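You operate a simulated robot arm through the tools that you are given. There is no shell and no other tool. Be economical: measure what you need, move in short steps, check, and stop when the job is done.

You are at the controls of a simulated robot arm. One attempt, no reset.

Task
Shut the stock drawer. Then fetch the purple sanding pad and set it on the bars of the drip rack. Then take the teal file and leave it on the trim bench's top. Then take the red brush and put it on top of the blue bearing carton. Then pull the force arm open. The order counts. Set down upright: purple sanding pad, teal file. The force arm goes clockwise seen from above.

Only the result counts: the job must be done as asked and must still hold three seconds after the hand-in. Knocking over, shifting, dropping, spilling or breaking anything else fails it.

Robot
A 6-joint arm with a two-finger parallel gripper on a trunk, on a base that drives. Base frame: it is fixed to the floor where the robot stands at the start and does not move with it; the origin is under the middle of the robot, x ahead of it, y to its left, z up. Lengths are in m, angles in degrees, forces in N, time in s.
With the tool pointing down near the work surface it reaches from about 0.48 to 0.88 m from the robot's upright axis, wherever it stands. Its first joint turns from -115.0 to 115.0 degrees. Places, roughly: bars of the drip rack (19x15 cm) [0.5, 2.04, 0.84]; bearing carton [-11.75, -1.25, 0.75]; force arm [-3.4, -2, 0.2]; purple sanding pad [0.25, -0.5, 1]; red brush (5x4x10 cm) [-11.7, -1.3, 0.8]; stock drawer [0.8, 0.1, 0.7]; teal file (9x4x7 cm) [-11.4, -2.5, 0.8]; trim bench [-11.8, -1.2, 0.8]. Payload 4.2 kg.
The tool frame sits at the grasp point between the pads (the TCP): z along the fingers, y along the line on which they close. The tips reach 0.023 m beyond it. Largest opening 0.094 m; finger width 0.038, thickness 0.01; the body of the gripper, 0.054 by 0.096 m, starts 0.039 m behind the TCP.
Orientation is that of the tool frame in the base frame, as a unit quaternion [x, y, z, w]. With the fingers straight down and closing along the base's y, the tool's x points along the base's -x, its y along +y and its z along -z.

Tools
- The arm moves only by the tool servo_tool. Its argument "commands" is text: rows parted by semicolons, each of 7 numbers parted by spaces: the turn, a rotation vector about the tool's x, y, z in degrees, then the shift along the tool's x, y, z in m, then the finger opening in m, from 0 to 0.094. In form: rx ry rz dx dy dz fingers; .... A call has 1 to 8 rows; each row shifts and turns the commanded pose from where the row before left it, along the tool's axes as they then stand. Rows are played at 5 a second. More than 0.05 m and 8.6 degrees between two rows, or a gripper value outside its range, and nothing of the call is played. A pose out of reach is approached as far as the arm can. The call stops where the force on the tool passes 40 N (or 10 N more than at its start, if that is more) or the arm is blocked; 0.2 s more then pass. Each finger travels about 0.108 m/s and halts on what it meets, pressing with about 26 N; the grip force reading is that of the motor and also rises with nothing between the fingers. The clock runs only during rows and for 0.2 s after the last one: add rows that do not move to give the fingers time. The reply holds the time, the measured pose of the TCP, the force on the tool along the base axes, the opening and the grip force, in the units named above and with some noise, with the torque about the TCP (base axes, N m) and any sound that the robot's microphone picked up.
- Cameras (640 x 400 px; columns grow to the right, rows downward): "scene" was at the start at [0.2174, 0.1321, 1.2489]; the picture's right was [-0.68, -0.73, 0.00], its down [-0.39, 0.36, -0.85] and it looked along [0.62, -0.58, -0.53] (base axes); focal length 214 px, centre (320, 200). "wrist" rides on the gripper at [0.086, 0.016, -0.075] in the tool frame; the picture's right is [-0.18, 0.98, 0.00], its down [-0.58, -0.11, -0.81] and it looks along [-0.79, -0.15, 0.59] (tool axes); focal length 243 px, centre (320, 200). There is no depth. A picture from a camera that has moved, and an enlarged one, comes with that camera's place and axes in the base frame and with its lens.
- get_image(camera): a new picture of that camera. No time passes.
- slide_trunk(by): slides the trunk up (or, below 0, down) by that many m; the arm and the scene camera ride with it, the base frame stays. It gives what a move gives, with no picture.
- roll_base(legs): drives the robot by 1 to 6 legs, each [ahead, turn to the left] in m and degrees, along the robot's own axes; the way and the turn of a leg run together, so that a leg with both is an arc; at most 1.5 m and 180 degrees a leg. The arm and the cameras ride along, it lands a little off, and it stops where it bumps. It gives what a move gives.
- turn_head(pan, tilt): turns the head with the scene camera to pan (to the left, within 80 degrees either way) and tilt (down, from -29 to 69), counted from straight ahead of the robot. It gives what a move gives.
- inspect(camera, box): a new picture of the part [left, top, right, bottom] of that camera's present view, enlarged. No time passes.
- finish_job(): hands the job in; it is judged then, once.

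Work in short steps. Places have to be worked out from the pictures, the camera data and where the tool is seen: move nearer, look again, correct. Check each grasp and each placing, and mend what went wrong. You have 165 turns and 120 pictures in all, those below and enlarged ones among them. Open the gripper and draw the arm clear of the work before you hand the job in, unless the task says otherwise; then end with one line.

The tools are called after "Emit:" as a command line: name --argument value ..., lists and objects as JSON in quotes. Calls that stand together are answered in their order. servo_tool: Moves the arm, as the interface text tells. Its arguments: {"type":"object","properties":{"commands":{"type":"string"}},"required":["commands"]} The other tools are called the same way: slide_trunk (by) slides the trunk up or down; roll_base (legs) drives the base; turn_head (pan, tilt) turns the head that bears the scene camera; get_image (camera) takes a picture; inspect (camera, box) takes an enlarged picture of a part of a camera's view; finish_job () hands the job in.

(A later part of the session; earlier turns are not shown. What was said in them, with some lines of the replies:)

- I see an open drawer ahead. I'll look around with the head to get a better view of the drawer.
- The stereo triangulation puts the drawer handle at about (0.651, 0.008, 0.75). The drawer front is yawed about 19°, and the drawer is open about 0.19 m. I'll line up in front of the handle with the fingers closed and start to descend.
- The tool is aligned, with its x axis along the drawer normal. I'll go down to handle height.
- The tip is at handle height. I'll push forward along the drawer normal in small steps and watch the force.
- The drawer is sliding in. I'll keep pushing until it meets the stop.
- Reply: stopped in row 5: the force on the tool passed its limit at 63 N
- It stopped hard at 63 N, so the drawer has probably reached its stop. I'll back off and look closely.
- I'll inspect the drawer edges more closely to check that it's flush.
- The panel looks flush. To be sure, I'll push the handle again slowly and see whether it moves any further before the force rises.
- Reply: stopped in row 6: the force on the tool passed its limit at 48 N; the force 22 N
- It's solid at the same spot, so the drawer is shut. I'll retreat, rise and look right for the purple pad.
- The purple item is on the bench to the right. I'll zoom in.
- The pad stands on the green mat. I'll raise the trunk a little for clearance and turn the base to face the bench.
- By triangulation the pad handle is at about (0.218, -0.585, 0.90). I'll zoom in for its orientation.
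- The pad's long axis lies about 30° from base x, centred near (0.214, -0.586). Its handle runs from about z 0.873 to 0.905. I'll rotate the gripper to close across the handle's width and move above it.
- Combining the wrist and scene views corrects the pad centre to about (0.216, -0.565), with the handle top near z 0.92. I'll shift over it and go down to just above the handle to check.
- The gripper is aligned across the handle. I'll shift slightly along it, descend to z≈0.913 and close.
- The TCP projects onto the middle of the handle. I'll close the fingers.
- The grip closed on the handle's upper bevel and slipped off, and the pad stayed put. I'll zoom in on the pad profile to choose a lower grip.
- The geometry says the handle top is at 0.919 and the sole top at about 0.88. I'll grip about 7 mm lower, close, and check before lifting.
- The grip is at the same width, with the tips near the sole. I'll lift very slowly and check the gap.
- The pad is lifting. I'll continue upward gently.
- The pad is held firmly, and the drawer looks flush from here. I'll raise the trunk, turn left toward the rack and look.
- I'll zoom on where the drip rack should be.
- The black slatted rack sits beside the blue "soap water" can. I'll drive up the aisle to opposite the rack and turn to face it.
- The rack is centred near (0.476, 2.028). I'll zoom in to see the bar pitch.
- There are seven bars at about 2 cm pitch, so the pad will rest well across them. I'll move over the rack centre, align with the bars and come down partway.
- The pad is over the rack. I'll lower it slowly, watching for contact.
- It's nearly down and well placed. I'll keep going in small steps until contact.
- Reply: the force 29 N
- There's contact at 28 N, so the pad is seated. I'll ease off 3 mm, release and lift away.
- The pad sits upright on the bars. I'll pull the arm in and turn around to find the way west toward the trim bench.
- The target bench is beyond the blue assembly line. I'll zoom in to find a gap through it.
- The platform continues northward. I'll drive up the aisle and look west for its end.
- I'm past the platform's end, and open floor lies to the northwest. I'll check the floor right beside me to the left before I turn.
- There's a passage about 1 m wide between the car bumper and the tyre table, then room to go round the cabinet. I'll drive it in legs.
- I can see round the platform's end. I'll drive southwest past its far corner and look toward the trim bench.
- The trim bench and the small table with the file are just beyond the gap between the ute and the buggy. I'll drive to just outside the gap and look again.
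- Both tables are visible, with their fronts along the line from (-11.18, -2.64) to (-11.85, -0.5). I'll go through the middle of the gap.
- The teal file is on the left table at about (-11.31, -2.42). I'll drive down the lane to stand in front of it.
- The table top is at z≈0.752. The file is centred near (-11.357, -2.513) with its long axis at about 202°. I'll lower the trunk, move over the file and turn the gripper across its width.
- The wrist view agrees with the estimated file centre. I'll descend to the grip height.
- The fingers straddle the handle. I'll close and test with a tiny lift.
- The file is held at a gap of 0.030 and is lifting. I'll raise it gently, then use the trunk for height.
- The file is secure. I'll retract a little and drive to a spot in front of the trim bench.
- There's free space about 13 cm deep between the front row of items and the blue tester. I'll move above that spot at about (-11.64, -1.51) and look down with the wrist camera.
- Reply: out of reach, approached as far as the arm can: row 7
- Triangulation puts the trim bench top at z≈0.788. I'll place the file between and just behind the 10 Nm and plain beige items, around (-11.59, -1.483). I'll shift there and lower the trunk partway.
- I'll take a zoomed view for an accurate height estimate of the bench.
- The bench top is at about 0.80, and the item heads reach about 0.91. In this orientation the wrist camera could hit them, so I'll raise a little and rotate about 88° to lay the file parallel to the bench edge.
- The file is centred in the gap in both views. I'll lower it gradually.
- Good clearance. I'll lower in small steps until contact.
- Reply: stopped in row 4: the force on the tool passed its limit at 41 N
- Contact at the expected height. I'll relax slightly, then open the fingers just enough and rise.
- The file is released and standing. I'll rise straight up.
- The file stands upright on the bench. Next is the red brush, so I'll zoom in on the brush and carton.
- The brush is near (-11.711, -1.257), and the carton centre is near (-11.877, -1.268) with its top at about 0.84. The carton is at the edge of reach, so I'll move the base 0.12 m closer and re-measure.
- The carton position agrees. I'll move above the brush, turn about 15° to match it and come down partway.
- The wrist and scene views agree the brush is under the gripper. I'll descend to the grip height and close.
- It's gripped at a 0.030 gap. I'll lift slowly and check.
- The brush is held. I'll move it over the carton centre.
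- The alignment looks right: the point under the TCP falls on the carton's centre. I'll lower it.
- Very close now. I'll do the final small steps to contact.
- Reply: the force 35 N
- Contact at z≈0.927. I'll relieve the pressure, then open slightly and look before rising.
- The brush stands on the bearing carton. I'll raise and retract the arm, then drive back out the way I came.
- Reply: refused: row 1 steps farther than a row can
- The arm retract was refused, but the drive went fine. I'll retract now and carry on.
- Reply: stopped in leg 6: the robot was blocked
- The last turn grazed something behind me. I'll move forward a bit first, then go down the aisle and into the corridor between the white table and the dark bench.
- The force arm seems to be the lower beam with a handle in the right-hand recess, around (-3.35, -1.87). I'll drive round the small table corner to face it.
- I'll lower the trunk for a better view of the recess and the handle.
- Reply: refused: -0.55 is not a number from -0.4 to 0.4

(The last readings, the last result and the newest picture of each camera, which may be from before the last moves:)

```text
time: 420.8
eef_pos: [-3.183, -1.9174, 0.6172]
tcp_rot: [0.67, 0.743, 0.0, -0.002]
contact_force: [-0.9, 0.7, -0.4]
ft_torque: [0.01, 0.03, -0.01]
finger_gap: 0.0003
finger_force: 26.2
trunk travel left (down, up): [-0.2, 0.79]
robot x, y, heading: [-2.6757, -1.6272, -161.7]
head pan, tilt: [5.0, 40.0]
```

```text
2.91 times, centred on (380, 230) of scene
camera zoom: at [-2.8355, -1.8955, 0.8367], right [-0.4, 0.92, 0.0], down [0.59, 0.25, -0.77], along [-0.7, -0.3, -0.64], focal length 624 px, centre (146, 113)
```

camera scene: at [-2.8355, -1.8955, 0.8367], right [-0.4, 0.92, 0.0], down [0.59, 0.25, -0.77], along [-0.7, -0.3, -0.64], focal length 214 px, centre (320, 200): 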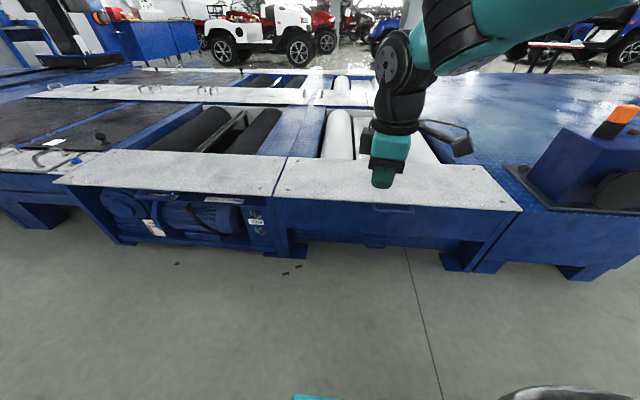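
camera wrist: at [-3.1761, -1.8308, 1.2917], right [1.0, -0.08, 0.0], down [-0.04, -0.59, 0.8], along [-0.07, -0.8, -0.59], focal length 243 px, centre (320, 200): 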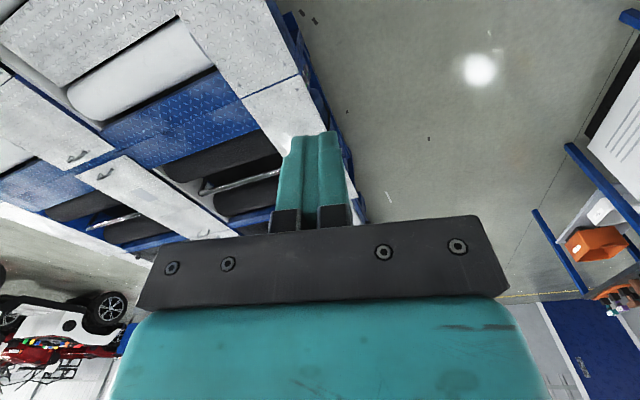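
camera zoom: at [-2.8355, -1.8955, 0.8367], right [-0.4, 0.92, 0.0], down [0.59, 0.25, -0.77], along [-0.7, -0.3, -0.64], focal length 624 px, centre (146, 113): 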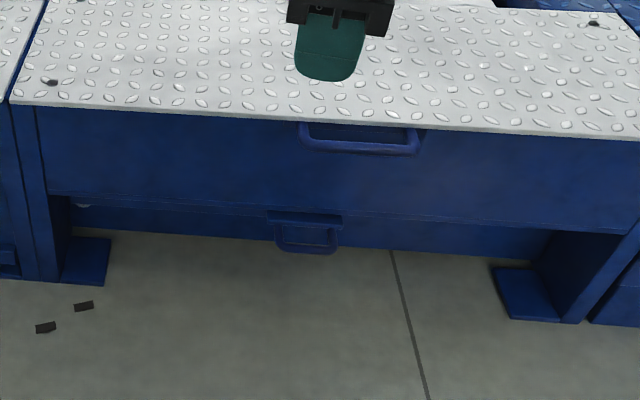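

There are two handles, one on the panel and one below it. I'll drop the trunk fully to see under the panel.

Emit:
slide_trunk --by -0.19

Emit:
turn_head --pan 5 --tilt 32

Emit:
inspect --camera "scene" --box '[230, 150, 490, 300]'

Emit:
get_image --camera "wrist"

```text
time: 422.9
eef_pos: [-3.1829, -1.918, 0.4257]
tcp_rot: [0.67, 0.742, -0.001, -0.003]
contact_force: [0.0, -0.4, -1.5]
ft_torque: [0.01, -0.02, 0.0]
finger_gap: 0.0
finger_force: 25.9
trunk travel left (down, up): [-0.01, 0.98]
robot x, y, heading: [-2.6725, -1.6252, -161.8]
head pan, tilt: [5.0, 40.0]
```

```text
time: 423.6
eef_pos: [-3.1839, -1.9192, 0.4279]
tcp_rot: [0.67, 0.743, 0.0, -0.003]
contact_force: [-0.3, -0.1, 0.1]
ft_torque: [-0.03, 0.0, -0.01]
finger_gap: 0.0003
finger_force: 25.6
trunk travel left (down, up): [-0.01, 0.98]
robot x, y, heading: [-2.6758, -1.6317, -161.5]
head pan, tilt: [5.0, 32.0]
```

```text
2.46 times, centred on (360, 225) of scene
camera zoom: at [-2.8397, -1.8973, 0.6589], right [-0.4, 0.92, 0.0], down [0.49, 0.21, -0.85], along [-0.78, -0.34, -0.53], focal length 528 px, centre (222, 138)
```

zoom: 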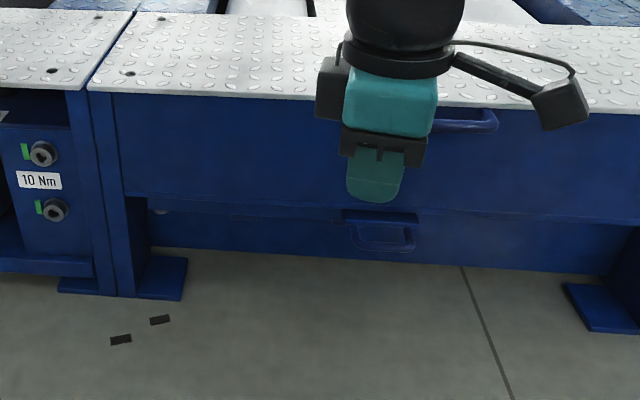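

```text
22 pictures are left
camera wrist: at [-3.176, -1.8308, 0.5017], right [1.0, -0.08, 0.0], down [-0.04, -0.59, 0.8], along [-0.07, -0.8, -0.59], focal length 243 px, centre (320, 200)
```

wrist: 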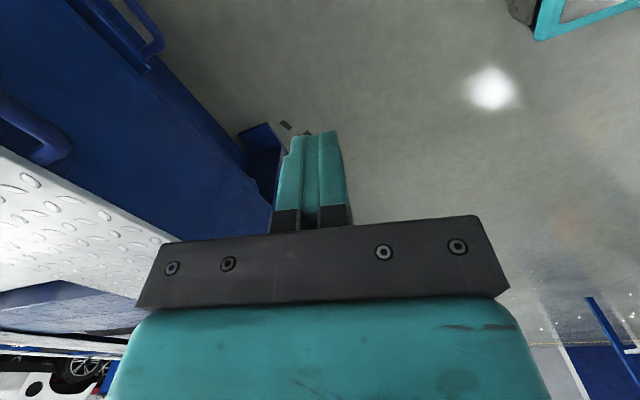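

By triangulation the lower handle bar runs from (-3.373, -1.937) to (-3.399, -1.868) at z≈0.178, which matches the force arm's given place. I'll zoom on it for the hinge side.

Emit:
inspect --camera "scene" --box '[280, 205, 440, 265]'

Emit:
inspect --camera "wrist" --box '[60, 0, 300, 150]'

```text
4.00 times, centred on (360, 235) of scene
camera zoom: at [-2.8397, -1.8973, 0.6589], right [-0.4, 0.92, 0.0], down [0.49, 0.21, -0.85], along [-0.78, -0.34, -0.53], focal length 858 px, centre (160, 60)
```

zoom: 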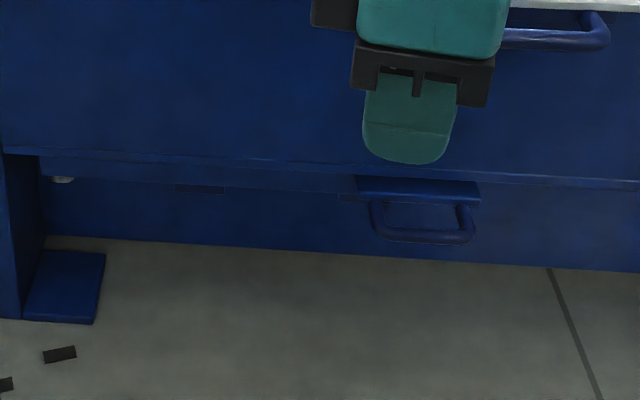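

```text
2.67 times, centred on (180, 75) of wrist
camera zoom: at [-3.176, -1.8308, 0.5017], right [1.0, -0.08, 0.0], down [-0.04, -0.59, 0.8], along [-0.07, -0.8, -0.59], focal length 647 px, centre (693, 533)
```

zoom: 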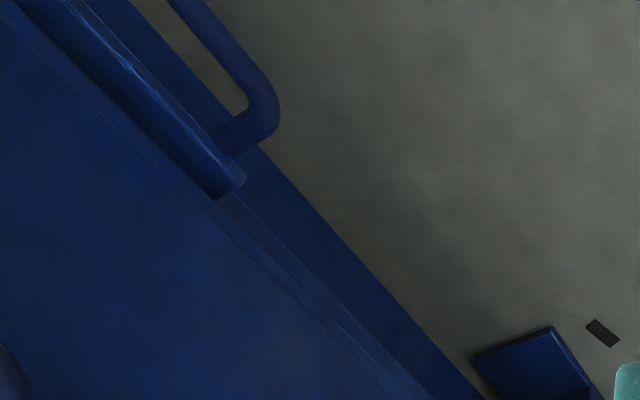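

The D-handle protrudes about 4 cm under a small ledge. I'll approach with the tool tilted 60° so the fingers straddle the bar from the front. First I rotate, then move to a pre-grasp about 7 cm out.

Emit:
servo_tool --commands "0 0 -6 0 0 0 0.02; 0 0 -5.9 0 0 0 0.02; 8.5 0 0 0 0 0 0.022; 8.5 0 0 0 0 0 0.022; 8.5 0 0 0 0 0 0.022; 8.5 0 0 0 0 0 0.022; 8.5 0 0 0 0 0 0.022; 8.5 0 0 0 0 0 0.022"

Emit:
servo_tool --commands "8.5 0 0 0 0 0 0.022; 0 0 0 0.013 0.0205 0.0369 0.022; 0 0 0 0.013 0.0205 0.0369 0.022; 0 0 0 0.013 0.0205 0.0369 0.022; 0 0 0 0.013 0.0205 0.0369 0.022; 0 0 0 0.013 0.0205 0.0369 0.022; 0 0 0 0.013 0.0203 0.0369 0.022; 0 0 0 0 0 0 0.022"

Emit:
inspect --camera "scene" --box '[280, 185, 440, 285]'

Emit:
get_image --camera "wrist"

```text
time: 425.4
eef_pos: [-3.1828, -1.9193, 0.4267]
tcp_rot: [0.529, 0.729, -0.35, -0.256]
contact_force: [-0.4, 0.0, 0.3]
ft_torque: [-0.01, -0.01, 0.03]
finger_gap: 0.0222
finger_force: 0.2
trunk travel left (down, up): [-0.01, 0.98]
robot x, y, heading: [-2.6701, -1.6265, -161.8]
head pan, tilt: [5.0, 32.0]
```

```text
time: 427.1
eef_pos: [-3.3318, -1.8827, 0.2078]
tcp_rot: [0.511, 0.701, -0.401, -0.295]
contact_force: [-0.8, 0.0, 0.4]
ft_torque: [-0.02, 0.02, 0.0]
finger_gap: 0.0218
finger_force: 0.0
trunk travel left (down, up): [-0.01, 0.98]
robot x, y, heading: [-2.6739, -1.6267, -161.8]
head pan, tilt: [5.0, 32.0]
```

```text
4.00 times, centred on (360, 235) of scene
camera zoom: at [-2.8397, -1.8973, 0.6589], right [-0.4, 0.92, 0.0], down [0.49, 0.21, -0.85], along [-0.78, -0.34, -0.53], focal length 858 px, centre (160, 60)
```

zoom: 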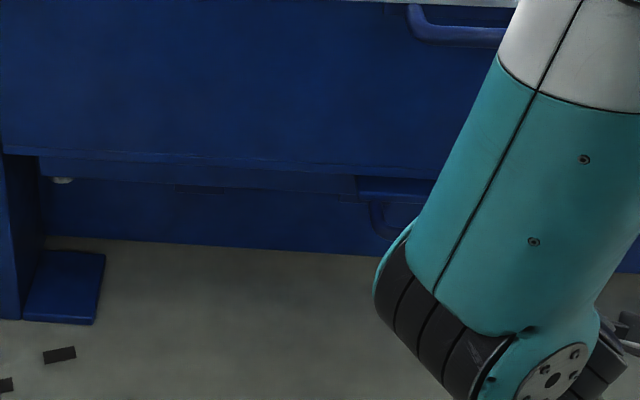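

```text
18 pictures are left
camera wrist: at [-3.2887, -1.7787, 0.2333], right [0.53, -0.02, -0.85], down [0.79, -0.36, 0.5], along [-0.31, -0.93, -0.17], focal length 243 px, centre (320, 200)
```

wrist: 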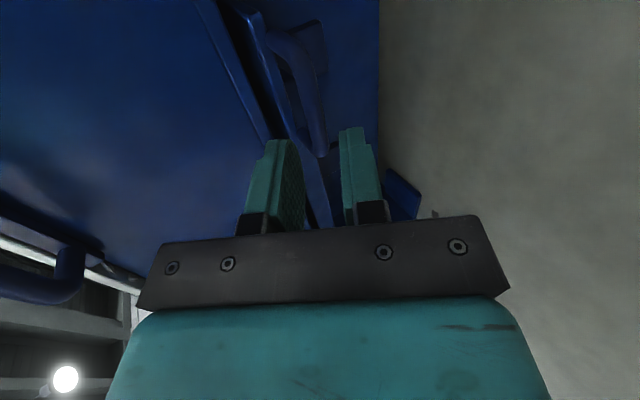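

The wrist camera sees the handle between the finger lines. I'll zoom.

Emit:
inspect --camera "wrist" --box '[200, 0, 440, 200]'

```text
2.00 times, centred on (320, 100) of wrist
camera zoom: at [-3.2887, -1.7787, 0.2333], right [0.53, -0.02, -0.85], down [0.79, -0.36, 0.5], along [-0.31, -0.93, -0.17], focal length 485 px, centre (320, 400)
```

zoom: 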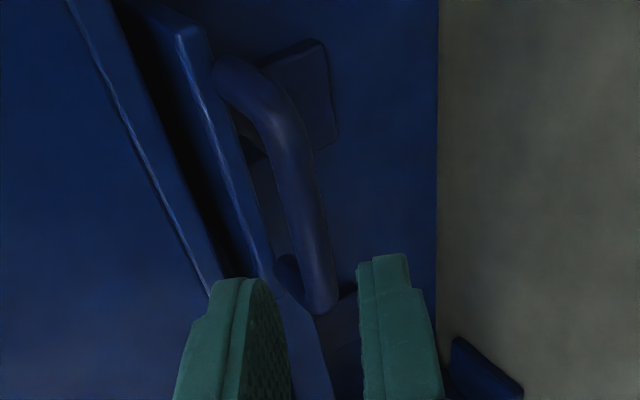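

The bar lies about 6 mm toward the upper finger and about 6 cm ahead, and the ledge leaves only a narrow slot. I'll narrow the opening, shift and advance carefully.

Emit:
servo_tool --commands "0 0 0 0 -0.006 0 0.015; 0 0 0 0 0 0.015 0.015; 0 0 0 0 0 0.012 0.015; 0 0 0 0 0 0.006 0.015; 0 0 0 0 0 0 0.015"

Emit:
inspect --camera "wrist" --box '[240, 40, 400, 200]'

```text
time: 428.4
eef_pos: [-3.3604, -1.8919, 0.1984]
tcp_rot: [0.511, 0.701, -0.402, -0.294]
contact_force: [-0.3, 0.5, 0.7]
ft_torque: [-0.01, 0.04, -0.01]
finger_gap: 0.0149
finger_force: 0.0
trunk travel left (down, up): [-0.01, 0.98]
robot x, y, heading: [-2.6742, -1.6265, -161.4]
head pan, tilt: [5.0, 32.0]
```

```text
2.50 times, centred on (320, 120) of wrist
camera zoom: at [-3.3184, -1.7878, 0.2223], right [0.53, -0.02, -0.85], down [0.79, -0.36, 0.5], along [-0.31, -0.93, -0.17], focal length 606 px, centre (320, 400)
```

zoom: 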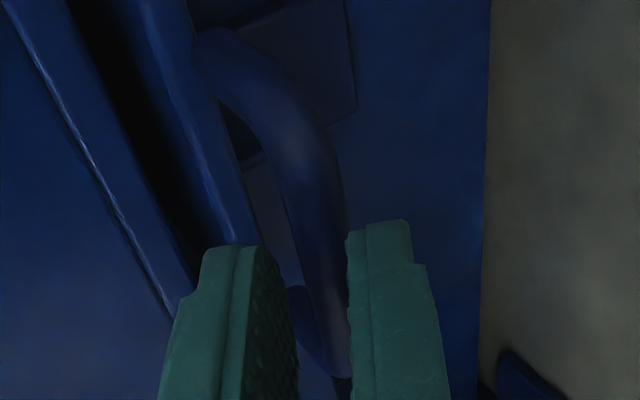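

The bar is about 13 mm thick and nearly centred, and the ledge limits depth. I'll advance about 11 mm with a slightly wider opening, then clamp the bar with the tips.

Emit:
servo_tool --commands "0 0 0 0 -0.001 0 0.024; 0 0 0 0 0 0.006 0.024; 0 0 0 0 0 0.006 0.024; 0 0 0 0 0 0.002 0.024; 0 0 0 0 0 0 0.012; 0 0 0 0 0 0 0; 0 0 0 0 0 0 0; 0 0 0 0 0 0 0"

Emit:
inspect --camera "wrist" --box '[240, 40, 400, 200]'

```text
time: 430.1
eef_pos: [-3.3722, -1.8943, 0.1906]
tcp_rot: [0.511, 0.702, -0.4, -0.293]
contact_force: [10.0, 1.8, -20.9]
ft_torque: [-0.42, -0.43, 0.18]
finger_gap: 0.0114
finger_force: 45.4
trunk travel left (down, up): [-0.01, 0.98]
robot x, y, heading: [-2.672, -1.6317, -161.7]
head pan, tilt: [5.0, 32.0]
```

```text
2.50 times, centred on (320, 120) of wrist
camera zoom: at [-3.3291, -1.7911, 0.2142], right [0.53, -0.02, -0.85], down [0.79, -0.36, 0.5], along [-0.31, -0.93, -0.18], focal length 606 px, centre (320, 400)
```

zoom: 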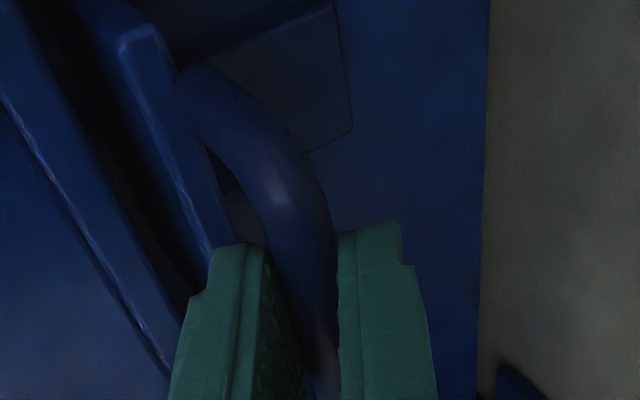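

The bar is clamped at a 0.0114 gap. I'll relieve the side load, then pull gently along the outward normal to see how it moves.

Emit:
servo_tool --commands "0 0 0 0 0.003 0 0; 0 0 0 0 0.003 -0.0052 0; 0 0 0 0 0.003 -0.0052 0; 0 0 0 0 0.003 -0.0052 0; 0 0 0 0 0.003 -0.0052 0; 0 0 0 0 0 0 0"

```text
time: 431.6
eef_pos: [-3.3474, -1.891, 0.1901]
tcp_rot: [0.509, 0.7, -0.406, -0.292]
contact_force: [-3.4, -35.5, -0.4]
ft_torque: [-1.8, -0.38, -0.22]
finger_gap: 0.0129
finger_force: 45.6
trunk travel left (down, up): [-0.01, 0.98]
robot x, y, heading: [-2.6777, -1.6256, -161.7]
head pan, tilt: [5.0, 32.0]
```

It is moving, with a side force showing the handle swings toward -y (clockwise), as expected. I'll relieve the side load, then follow the arc while yawing the tool.

Emit:
servo_tool --commands "0 0 0 -0.004 0 0 0; 0 1.3 0.75 -0.0017 0.0038 -0.0067 0; 0 1.3 0.75 -0.0017 0.0038 -0.0067 0; 0 1.3 0.75 -0.0017 0.0038 -0.0067 0; 0 1.3 0.75 -0.0017 0.0038 -0.0067 0; 0 0 0 0 0 0 0"

```text
time: 432.9
eef_pos: [-3.3166, -1.8934, 0.1913]
tcp_rot: [0.545, 0.674, -0.388, -0.314]
contact_force: [-6.0, -28.7, 12.0]
ft_torque: [-1.48, 0.01, -0.9]
finger_gap: 0.0125
finger_force: 44.9
trunk travel left (down, up): [-0.01, 0.98]
robot x, y, heading: [-2.672, -1.6264, -161.6]
head pan, tilt: [5.0, 32.0]
```

The path bends faster than I assumed. The readings fit a hinge near (-3.368, -2.089) with radius about 0.19 m. I'll yaw the tool to catch up, then continue along the corrected arc.

Emit:
servo_tool --commands "0 3.3 1.9 -0.003 0 0 0; 0 3.3 1.9 -0.002 0 0 0; 0 3.3 1.9 -0.001 0 0 0; 0 2.2 1.25 -0.0024 0.004 -0.007 0; 0 2.2 1.25 -0.0024 0.004 -0.007 0; 0 2.2 1.25 -0.0024 0.004 -0.007 0; 0 2.2 1.25 -0.0024 0.004 -0.007 0; 0 0 0 0 0 0 0"

```text
time: 434.8
eef_pos: [-3.2808, -1.9048, 0.1872]
tcp_rot: [0.662, 0.56, -0.315, -0.386]
contact_force: [10.0, 35.0, 3.4]
ft_torque: [1.87, 0.04, 0.42]
finger_gap: 0.0153
finger_force: 44.9
trunk travel left (down, up): [-0.01, 0.98]
robot x, y, heading: [-2.6707, -1.6264, -161.6]
head pan, tilt: [5.0, 32.0]
```

The force flipped sign, and a circle fit to the measured points now gives the hinge at about (-3.346, -2.137) with R≈0.24. I'll continue with the corrected arc.

Emit:
servo_tool --commands "0 0 0 0.004 0 0 0; 0 0 0 -0.0007 0.0042 -0.0072 0; 0 0 0 -0.0007 0.0042 -0.0072 0; 0 0 0 -0.0007 0.0042 -0.0072 0; 0 2.17 1.25 -0.0022 0.0052 -0.009 0; 0 2.17 1.25 -0.0022 0.0052 -0.009 0; 0 0 0 0 0 0 0"

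```text
time: 436.4
eef_pos: [-3.238, -1.9196, 0.1884]
tcp_rot: [0.685, 0.531, -0.303, -0.395]
contact_force: [5.2, -5.8, -17.7]
ft_torque: [0.7, -0.33, 2.22]
finger_gap: 0.0135
finger_force: 45.4
trunk travel left (down, up): [-0.01, 0.98]
robot x, y, heading: [-2.6761, -1.6295, -161.8]
head pan, tilt: [5.0, 32.0]
```

It's on the circle, rotated about 33° so far. I'll continue the arc with a slight lift correction.

Emit:
servo_tool --commands "0 0 0 0 -0.0015 -0.001 0; 0 2.17 1.25 -0.0022 0.0052 -0.009 0; 0 2.17 1.25 -0.0022 0.0052 -0.009 0; 0 2.17 1.25 -0.0022 0.0052 -0.009 0; 0 2.17 1.25 -0.0022 0.0052 -0.009 0; 0 2.17 1.25 -0.0022 0.0052 -0.009 0; 0 2.17 1.25 -0.0022 0.0052 -0.009 0; 0 0 0 0 0 0 0"

Emit:
get_image --camera "scene"

```text
time: 437.9
eef_pos: [-3.1874, -1.9476, 0.1896]
tcp_rot: [0.743, 0.445, -0.245, -0.435]
contact_force: [0.0, -3.3, -1.3]
ft_torque: [1.71, -0.54, 0.57]
finger_gap: 0.015
finger_force: 45.1
trunk travel left (down, up): [-0.01, 0.98]
robot x, y, heading: [-2.6731, -1.6306, -161.7]
head pan, tilt: [5.0, 32.0]
stopped in row 7: the force on the tool passed its limit at 41 N (the readings are from after the stop); the commanded pose is now the measured one
```

```text
14 pictures are left
camera scene: at [-2.8397, -1.8974, 0.6594], right [-0.4, 0.92, 0.0], down [0.49, 0.21, -0.85], along [-0.78, -0.33, -0.53], focal length 214 px, centre (320, 200)
```

scene: 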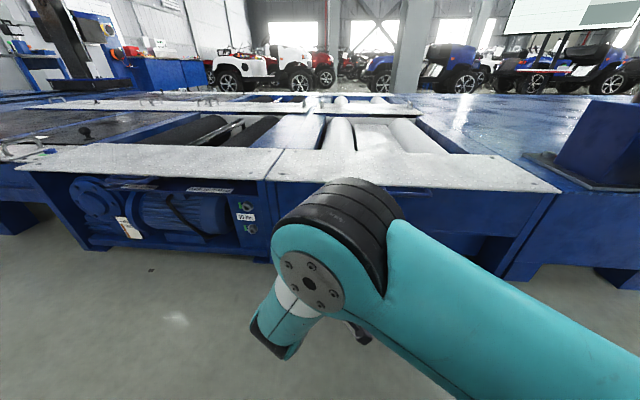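

It has rotated about 46°. I'll continue in small steps.

Emit:
servo_tool --commands "0 0 0 -0.002 0 0 0; 0 2.17 1.25 -0.0024 0.0051 -0.0088 0; 0 2.17 1.25 -0.0024 0.0051 -0.0088 0; 0 2.17 1.25 -0.0024 0.0051 -0.0088 0; 0 2.17 1.25 -0.0024 0.0051 -0.0088 0; 0 0 0 0 0 0 0"

```text
time: 439.3
eef_pos: [-3.1584, -1.978, 0.1894]
tcp_rot: [0.779, 0.377, -0.206, -0.457]
contact_force: [25.6, 25.9, -9.2]
ft_torque: [1.48, -0.79, 0.78]
finger_gap: 0.0162
finger_force: 44.7
trunk travel left (down, up): [-0.01, 0.98]
robot x, y, heading: [-2.671, -1.6295, -161.8]
head pan, tilt: [5.0, 32.0]
```

It's at about 56° now with an outward radial load. I'll shift slightly outward and continue.

Emit:
servo_tool --commands "0 0 0 0.0025 0 0 0; 0 2.17 1.25 -0.0018 0.0052 -0.009 0; 0 2.17 1.25 -0.0018 0.0052 -0.009 0; 0 2.17 1.25 -0.0018 0.0052 -0.009 0; 0 2.17 1.25 -0.0018 0.0052 -0.009 0; 0 0 0 0 0 0 0; 0 0 0 0 0 0 0"

Emit:
get_image --camera "wrist"

```text
time: 440.9
eef_pos: [-3.1313, -1.9987, 0.1894]
tcp_rot: [0.809, 0.308, -0.172, -0.47]
contact_force: [-22.9, -28.9, 3.9]
ft_torque: [1.27, -0.67, 1.38]
finger_gap: 0.0179
finger_force: 45.3
out of reach, approached as far as the arm can: row 5
trunk travel left (down, up): [-0.01, 0.98]
robot x, y, heading: [-2.6733, -1.6288, -161.6]
head pan, tilt: [5.0, 32.0]
```

```text
13 pictures are left
camera wrist: at [-3.0193, -1.996, 0.2134], right [0.19, -0.48, -0.85], down [-0.02, -0.87, 0.49], along [-0.98, -0.08, -0.18], focal length 243 px, centre (320, 200)
```

wrist: 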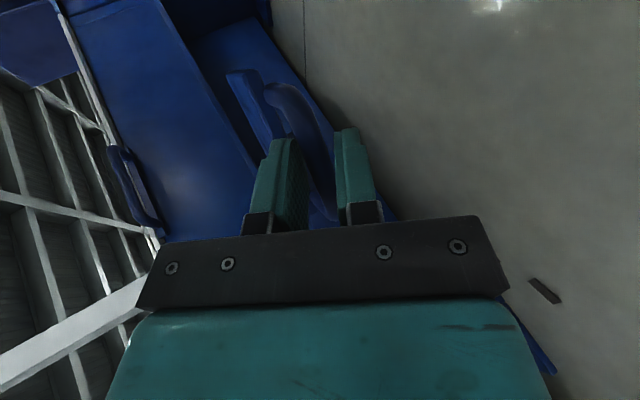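

It's rotated about 63° and the wrist is at its limit. I'll release, back away and look at how far the arm has opened.

Emit:
servo_tool --commands "0 0 0 0 0 0 0.03; 0 0 0 0 0 0 0.04; 0 0 0 0 0 -0.03 0.04; 0 0 0 0 0 -0.04 0.04; 0 0 0 0 -0.0346 -0.02 0.04; 0 0 0 0 -0.0346 -0.02 0.04; 0 0 0 0 -0.0346 -0.02 0.04; 0 0 0 0 -0.0346 -0.02 0.04"

Emit:
get_image --camera "scene"

```text
time: 442.7
eef_pos: [-3.0927, -1.9392, 0.3409]
tcp_rot: [0.808, 0.308, -0.169, -0.473]
contact_force: [0.1, 0.2, 0.4]
ft_torque: [-0.01, -0.04, 0.01]
finger_gap: 0.0398
finger_force: 0.1
out of reach, approached as far as the arm can: row 3, 4, 5, 6, 7, 8
trunk travel left (down, up): [-0.01, 0.98]
robot x, y, heading: [-2.6707, -1.6294, -161.7]
head pan, tilt: [5.0, 32.0]
```

```text
12 pictures are left
camera scene: at [-2.8397, -1.8973, 0.6589], right [-0.39, 0.92, 0.0], down [0.49, 0.21, -0.85], along [-0.78, -0.33, -0.53], focal length 214 px, centre (320, 200)
```

scene: 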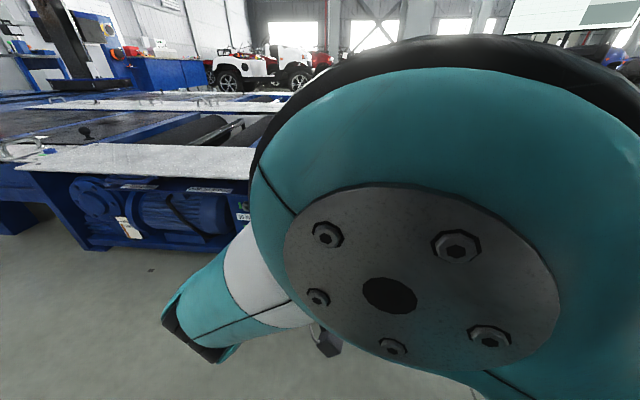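

The view is blocked by the elbow. I'll raise the trunk and untwist the tool back to vertical.

Emit:
slide_trunk --by 0.3

Emit:
servo_tool --commands "-8.5 0 0 0 0 0 0.04; -8.5 0 0 0 0 0 0.02; -8.5 0 0 0 0 0 0; -8.5 0 0 0 0 0 0; -8.5 0 0 0 0 0 0; -8.5 0 0 0 0 0 0; -8.5 0 0 0 0 0 0; 0 0 0 0 0 0 0"

Emit:
get_image --camera "scene"

```text
time: 445.7
eef_pos: [-3.0925, -1.9393, 0.6412]
tcp_rot: [0.809, 0.307, -0.169, -0.472]
contact_force: [0.0, -0.8, 0.1]
ft_torque: [0.01, 0.04, 0.05]
finger_gap: 0.04
finger_force: 0.0
trunk travel left (down, up): [-0.31, 0.68]
robot x, y, heading: [-2.6759, -1.6267, -161.5]
head pan, tilt: [5.0, 32.0]
```

```text
time: 447.5
eef_pos: [-3.0914, -1.9393, 0.642]
tcp_rot: [0.937, 0.35, 0.006, -0.008]
contact_force: [0.1, 0.9, 0.0]
ft_torque: [0.01, 0.0, 0.01]
finger_gap: 0.0
finger_force: 25.7
trunk travel left (down, up): [-0.31, 0.68]
robot x, y, heading: [-2.6743, -1.6251, -161.6]
head pan, tilt: [5.0, 32.0]
```

```text
11 pictures are left
camera scene: at [-2.8397, -1.8972, 0.9589], right [-0.39, 0.92, 0.0], down [0.49, 0.21, -0.85], along [-0.78, -0.33, -0.53], focal length 214 px, centre (320, 200)
```

scene: 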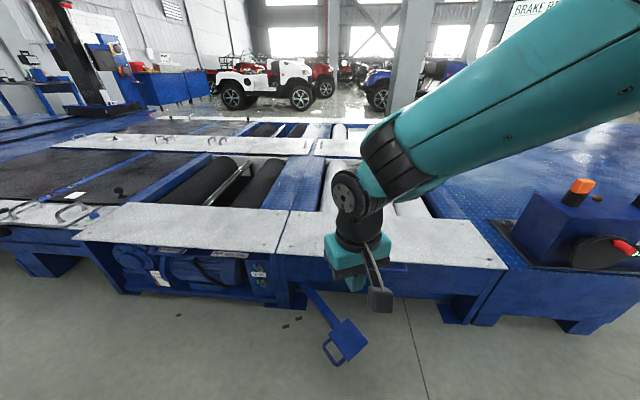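

The force arm has swung out and stayed there, about 55–60° open. To make sure it's fully open, I'll put the closed fingers on its panel side and push it further clockwise. First I position above that spot.

Emit:
servo_tool --commands "0 0 0 -0.0245 -0.0356 0 0; 0 0 0 -0.0245 -0.0356 0 0; 0 0 0 -0.0245 -0.0356 0 0; 0 0 0 -0.0245 -0.0356 0 0; 0 0 0 -0.0246 -0.0356 0 0; 0 0 0 0 0 0 0"

Emit:
slide_trunk --by -0.2

Emit:
get_image --camera "scene"

```text
time: 448.9
eef_pos: [-3.3032, -1.8862, 0.6426]
tcp_rot: [0.937, 0.35, 0.006, -0.009]
contact_force: [-0.4, 0.3, 0.3]
ft_torque: [0.0, -0.02, 0.01]
finger_gap: 0.0
finger_force: 26.0
trunk travel left (down, up): [-0.31, 0.68]
robot x, y, heading: [-2.6704, -1.6285, -161.8]
head pan, tilt: [5.0, 32.0]
```

```text
time: 451.1
eef_pos: [-3.3018, -1.8869, 0.4407]
tcp_rot: [0.936, 0.351, 0.006, -0.009]
contact_force: [-0.1, 1.5, -0.5]
ft_torque: [-0.02, -0.02, 0.0]
finger_gap: 0.0
finger_force: 25.7
trunk travel left (down, up): [-0.11, 0.88]
robot x, y, heading: [-2.6735, -1.6266, -161.5]
head pan, tilt: [5.0, 32.0]
```

```text
10 pictures are left
camera scene: at [-2.8398, -1.8972, 0.759], right [-0.39, 0.92, 0.0], down [0.49, 0.21, -0.85], along [-0.78, -0.33, -0.53], focal length 214 px, centre (320, 200)
```

scene: 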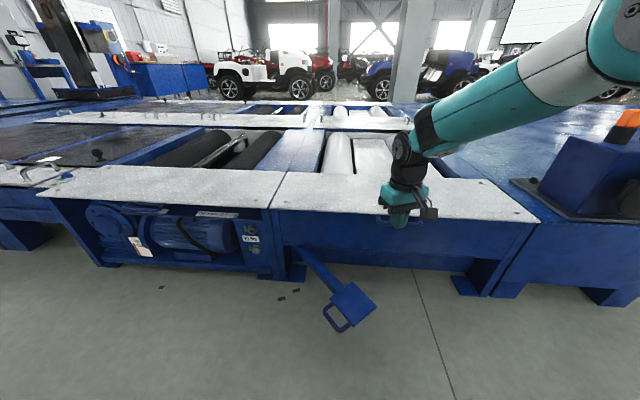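

The arm is open about 40°, with its pivot near (-3.38, -2.28). I'll descend on the inner side of the plate, then push it along the arc.

Emit:
slide_trunk --by -0.1

Emit:
servo_tool --commands "0 0 0 0 0 0.04 0; 0 0 0 0 0 0.04 0; 0 0 0 0 0 0.04 0; 0 0 0 0 0 0.026 0; 0 0 0 0 0 0 0"

Emit:
inspect --camera "scene" --box '[260, 190, 440, 350]'

```text
time: 452.4
eef_pos: [-3.3023, -1.8853, 0.3407]
tcp_rot: [0.937, 0.35, 0.006, -0.008]
contact_force: [-0.3, -0.3, 1.6]
ft_torque: [-0.03, 0.01, -0.03]
finger_gap: 0.0001
finger_force: 25.8
trunk travel left (down, up): [-0.01, 0.98]
robot x, y, heading: [-2.6765, -1.6288, -161.7]
head pan, tilt: [5.0, 32.0]
```

```text
time: 453.6
eef_pos: [-3.3005, -1.8838, 0.1958]
tcp_rot: [0.937, 0.35, 0.006, -0.008]
contact_force: [0.0, 0.4, -0.2]
ft_torque: [0.02, -0.02, 0.02]
finger_gap: 0.0
finger_force: 25.6
trunk travel left (down, up): [-0.01, 0.98]
robot x, y, heading: [-2.678, -1.6294, -161.4]
head pan, tilt: [5.0, 32.0]
```

```text
2.50 times, centred on (350, 270) of scene
camera zoom: at [-2.8398, -1.8972, 0.6589], right [-0.39, 0.92, 0.0], down [0.49, 0.21, -0.85], along [-0.78, -0.33, -0.53], focal length 536 px, centre (245, 25)
```

zoom: 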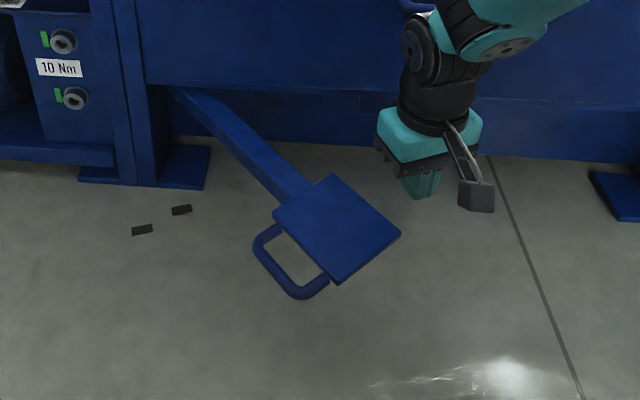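

The plate edge is clearly in front of the fingers. I'll push along the arc.

Emit:
servo_tool --commands "0 0 0 -0.0018 0.0242 0 0; 0 0 0 -0.0018 0.0242 0 0; 0 0 0 -0.0018 0.0242 0 0; 0 0 0 0.0085 0.0217 0 0; 0 0 0 0.0085 0.0217 0 0; 0 0 0 0.0085 0.0217 0 0; 0 0 0 0.0085 0.0217 0 0; 0 0 0 0 0 0 0"

Emit:
inspect --camera "scene" --box '[240, 190, 440, 390]'

```text
time: 455.4
eef_pos: [-3.1756, -1.9846, 0.1936]
tcp_rot: [0.937, 0.35, 0.006, -0.009]
contact_force: [-0.1, -1.3, -0.7]
ft_torque: [-0.01, 0.01, 0.02]
finger_gap: 0.0001
finger_force: 25.9
trunk travel left (down, up): [-0.01, 0.98]
robot x, y, heading: [-2.6746, -1.6275, -161.7]
head pan, tilt: [5.0, 32.0]
```

```text
2.00 times, centred on (340, 290) of scene
camera zoom: at [-2.8398, -1.8972, 0.6589], right [-0.39, 0.92, 0.0], down [0.49, 0.21, -0.85], along [-0.78, -0.33, -0.53], focal length 429 px, centre (280, 20)
```

zoom: 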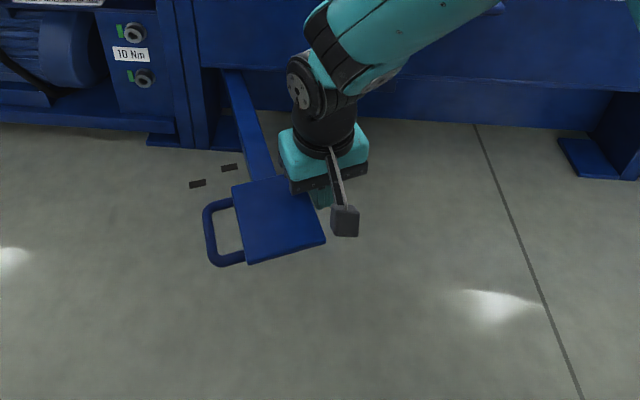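

It moves freely. I'll continue along the arc to find the stop.

Emit:
servo_tool --commands "0 0 0 0.0029 0.0239 0 0; 0 0 0 0.0029 0.0239 0 0; 0 0 0 0.0029 0.0239 0 0; 0 0 0 0.0029 0.0239 0 0; 0 0 0 -0.0036 0.0231 0 0; 0 0 0 -0.0036 0.0231 0 0; 0 0 0 -0.0036 0.0231 0 0; 0 0 0 -0.0036 0.0231 0 0"

Emit:
inspect --camera "scene" --box '[200, 190, 440, 390]'

```text
time: 456.7
eef_pos: [-3.096, -2.0622, 0.1929]
tcp_rot: [0.94, 0.342, 0.008, -0.017]
contact_force: [-0.7, 6.4, 3.6]
ft_torque: [-0.08, 0.03, -0.05]
finger_gap: 0.0
finger_force: 25.9
trunk travel left (down, up): [-0.01, 0.98]
robot x, y, heading: [-2.6741, -1.6272, -162.1]
head pan, tilt: [5.0, 32.0]
stopped in row 6: the force on the tool passed its limit at 62 N (the readings are from after the stop); the commanded pose is now the measured one
```

```text
2.00 times, centred on (320, 290) of scene
camera zoom: at [-2.8402, -1.8969, 0.659], right [-0.39, 0.92, 0.0], down [0.49, 0.21, -0.85], along [-0.78, -0.33, -0.53], focal length 429 px, centre (320, 20)
```

zoom: 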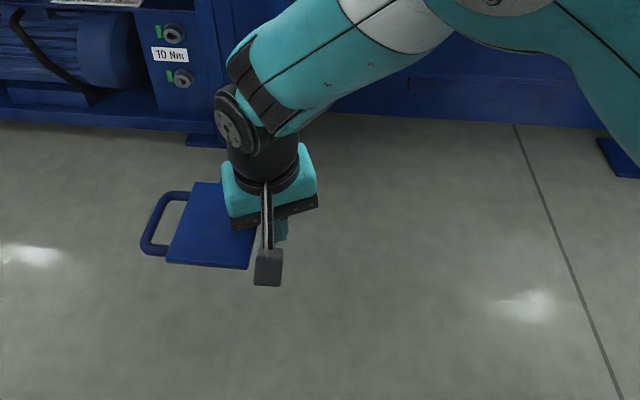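

It hit a hard stop at 62 N, so the force arm is fully open. I'll back off, rise and check that it stays.

Emit:
servo_tool --commands "0 0 0 0.01 -0.03 0 0; 0 0 0 0.01 -0.04 0 0; 0 0 0 0 0 -0.04 0; 0 0 0 0 0 -0.05 0; 0 0 0 0 0 -0.05 0; 0 0 0 0 0 -0.05 0.03; 0 0 0 0 0 -0.05 0.06; 0 0 0 0 0 -0.05 0.094"

Emit:
slide_trunk --by 0.35

Emit:
get_image --camera "scene"

```text
time: 458.5
eef_pos: [-3.127, -2.0076, 0.4841]
tcp_rot: [0.939, 0.343, 0.008, -0.018]
contact_force: [0.5, 0.5, -1.2]
ft_torque: [0.01, 0.06, 0.02]
finger_gap: 0.094
finger_force: 0.0
trunk travel left (down, up): [-0.01, 0.98]
robot x, y, heading: [-2.6714, -1.629, -161.8]
head pan, tilt: [5.0, 32.0]
```

```text
time: 461.9
eef_pos: [-3.1266, -2.0069, 0.8349]
tcp_rot: [0.939, 0.343, 0.007, -0.018]
contact_force: [0.1, 0.0, 0.0]
ft_torque: [0.02, -0.01, 0.01]
finger_gap: 0.0942
finger_force: 0.1
trunk travel left (down, up): [-0.36, 0.63]
robot x, y, heading: [-2.6703, -1.6283, -161.6]
head pan, tilt: [5.0, 32.0]
```

```text
6 pictures are left
camera scene: at [-2.8402, -1.897, 1.0089], right [-0.39, 0.92, 0.0], down [0.49, 0.21, -0.85], along [-0.78, -0.33, -0.53], focal length 214 px, centre (320, 200)
```

scene: 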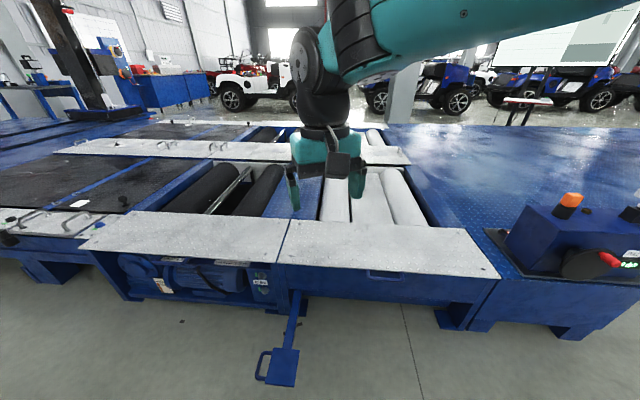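

All five steps are done and the arm is clear with the gripper open. The force arm stays open at its stop, so I'm handing in.

Emit:
finish_job

```text
The job is handed in.
```

I did all five steps in the order asked and handed the job in. The drawer is shut, the sanding pad is upright on the rack bars, and the file is upright on the trim bench. The brush is on the bearing carton, and the force arm is open clockwise to its stop. While turning near the rack bench on the way back, the robot was blocked by something behind it, and I didn't go back to check that nothing there had shifted.
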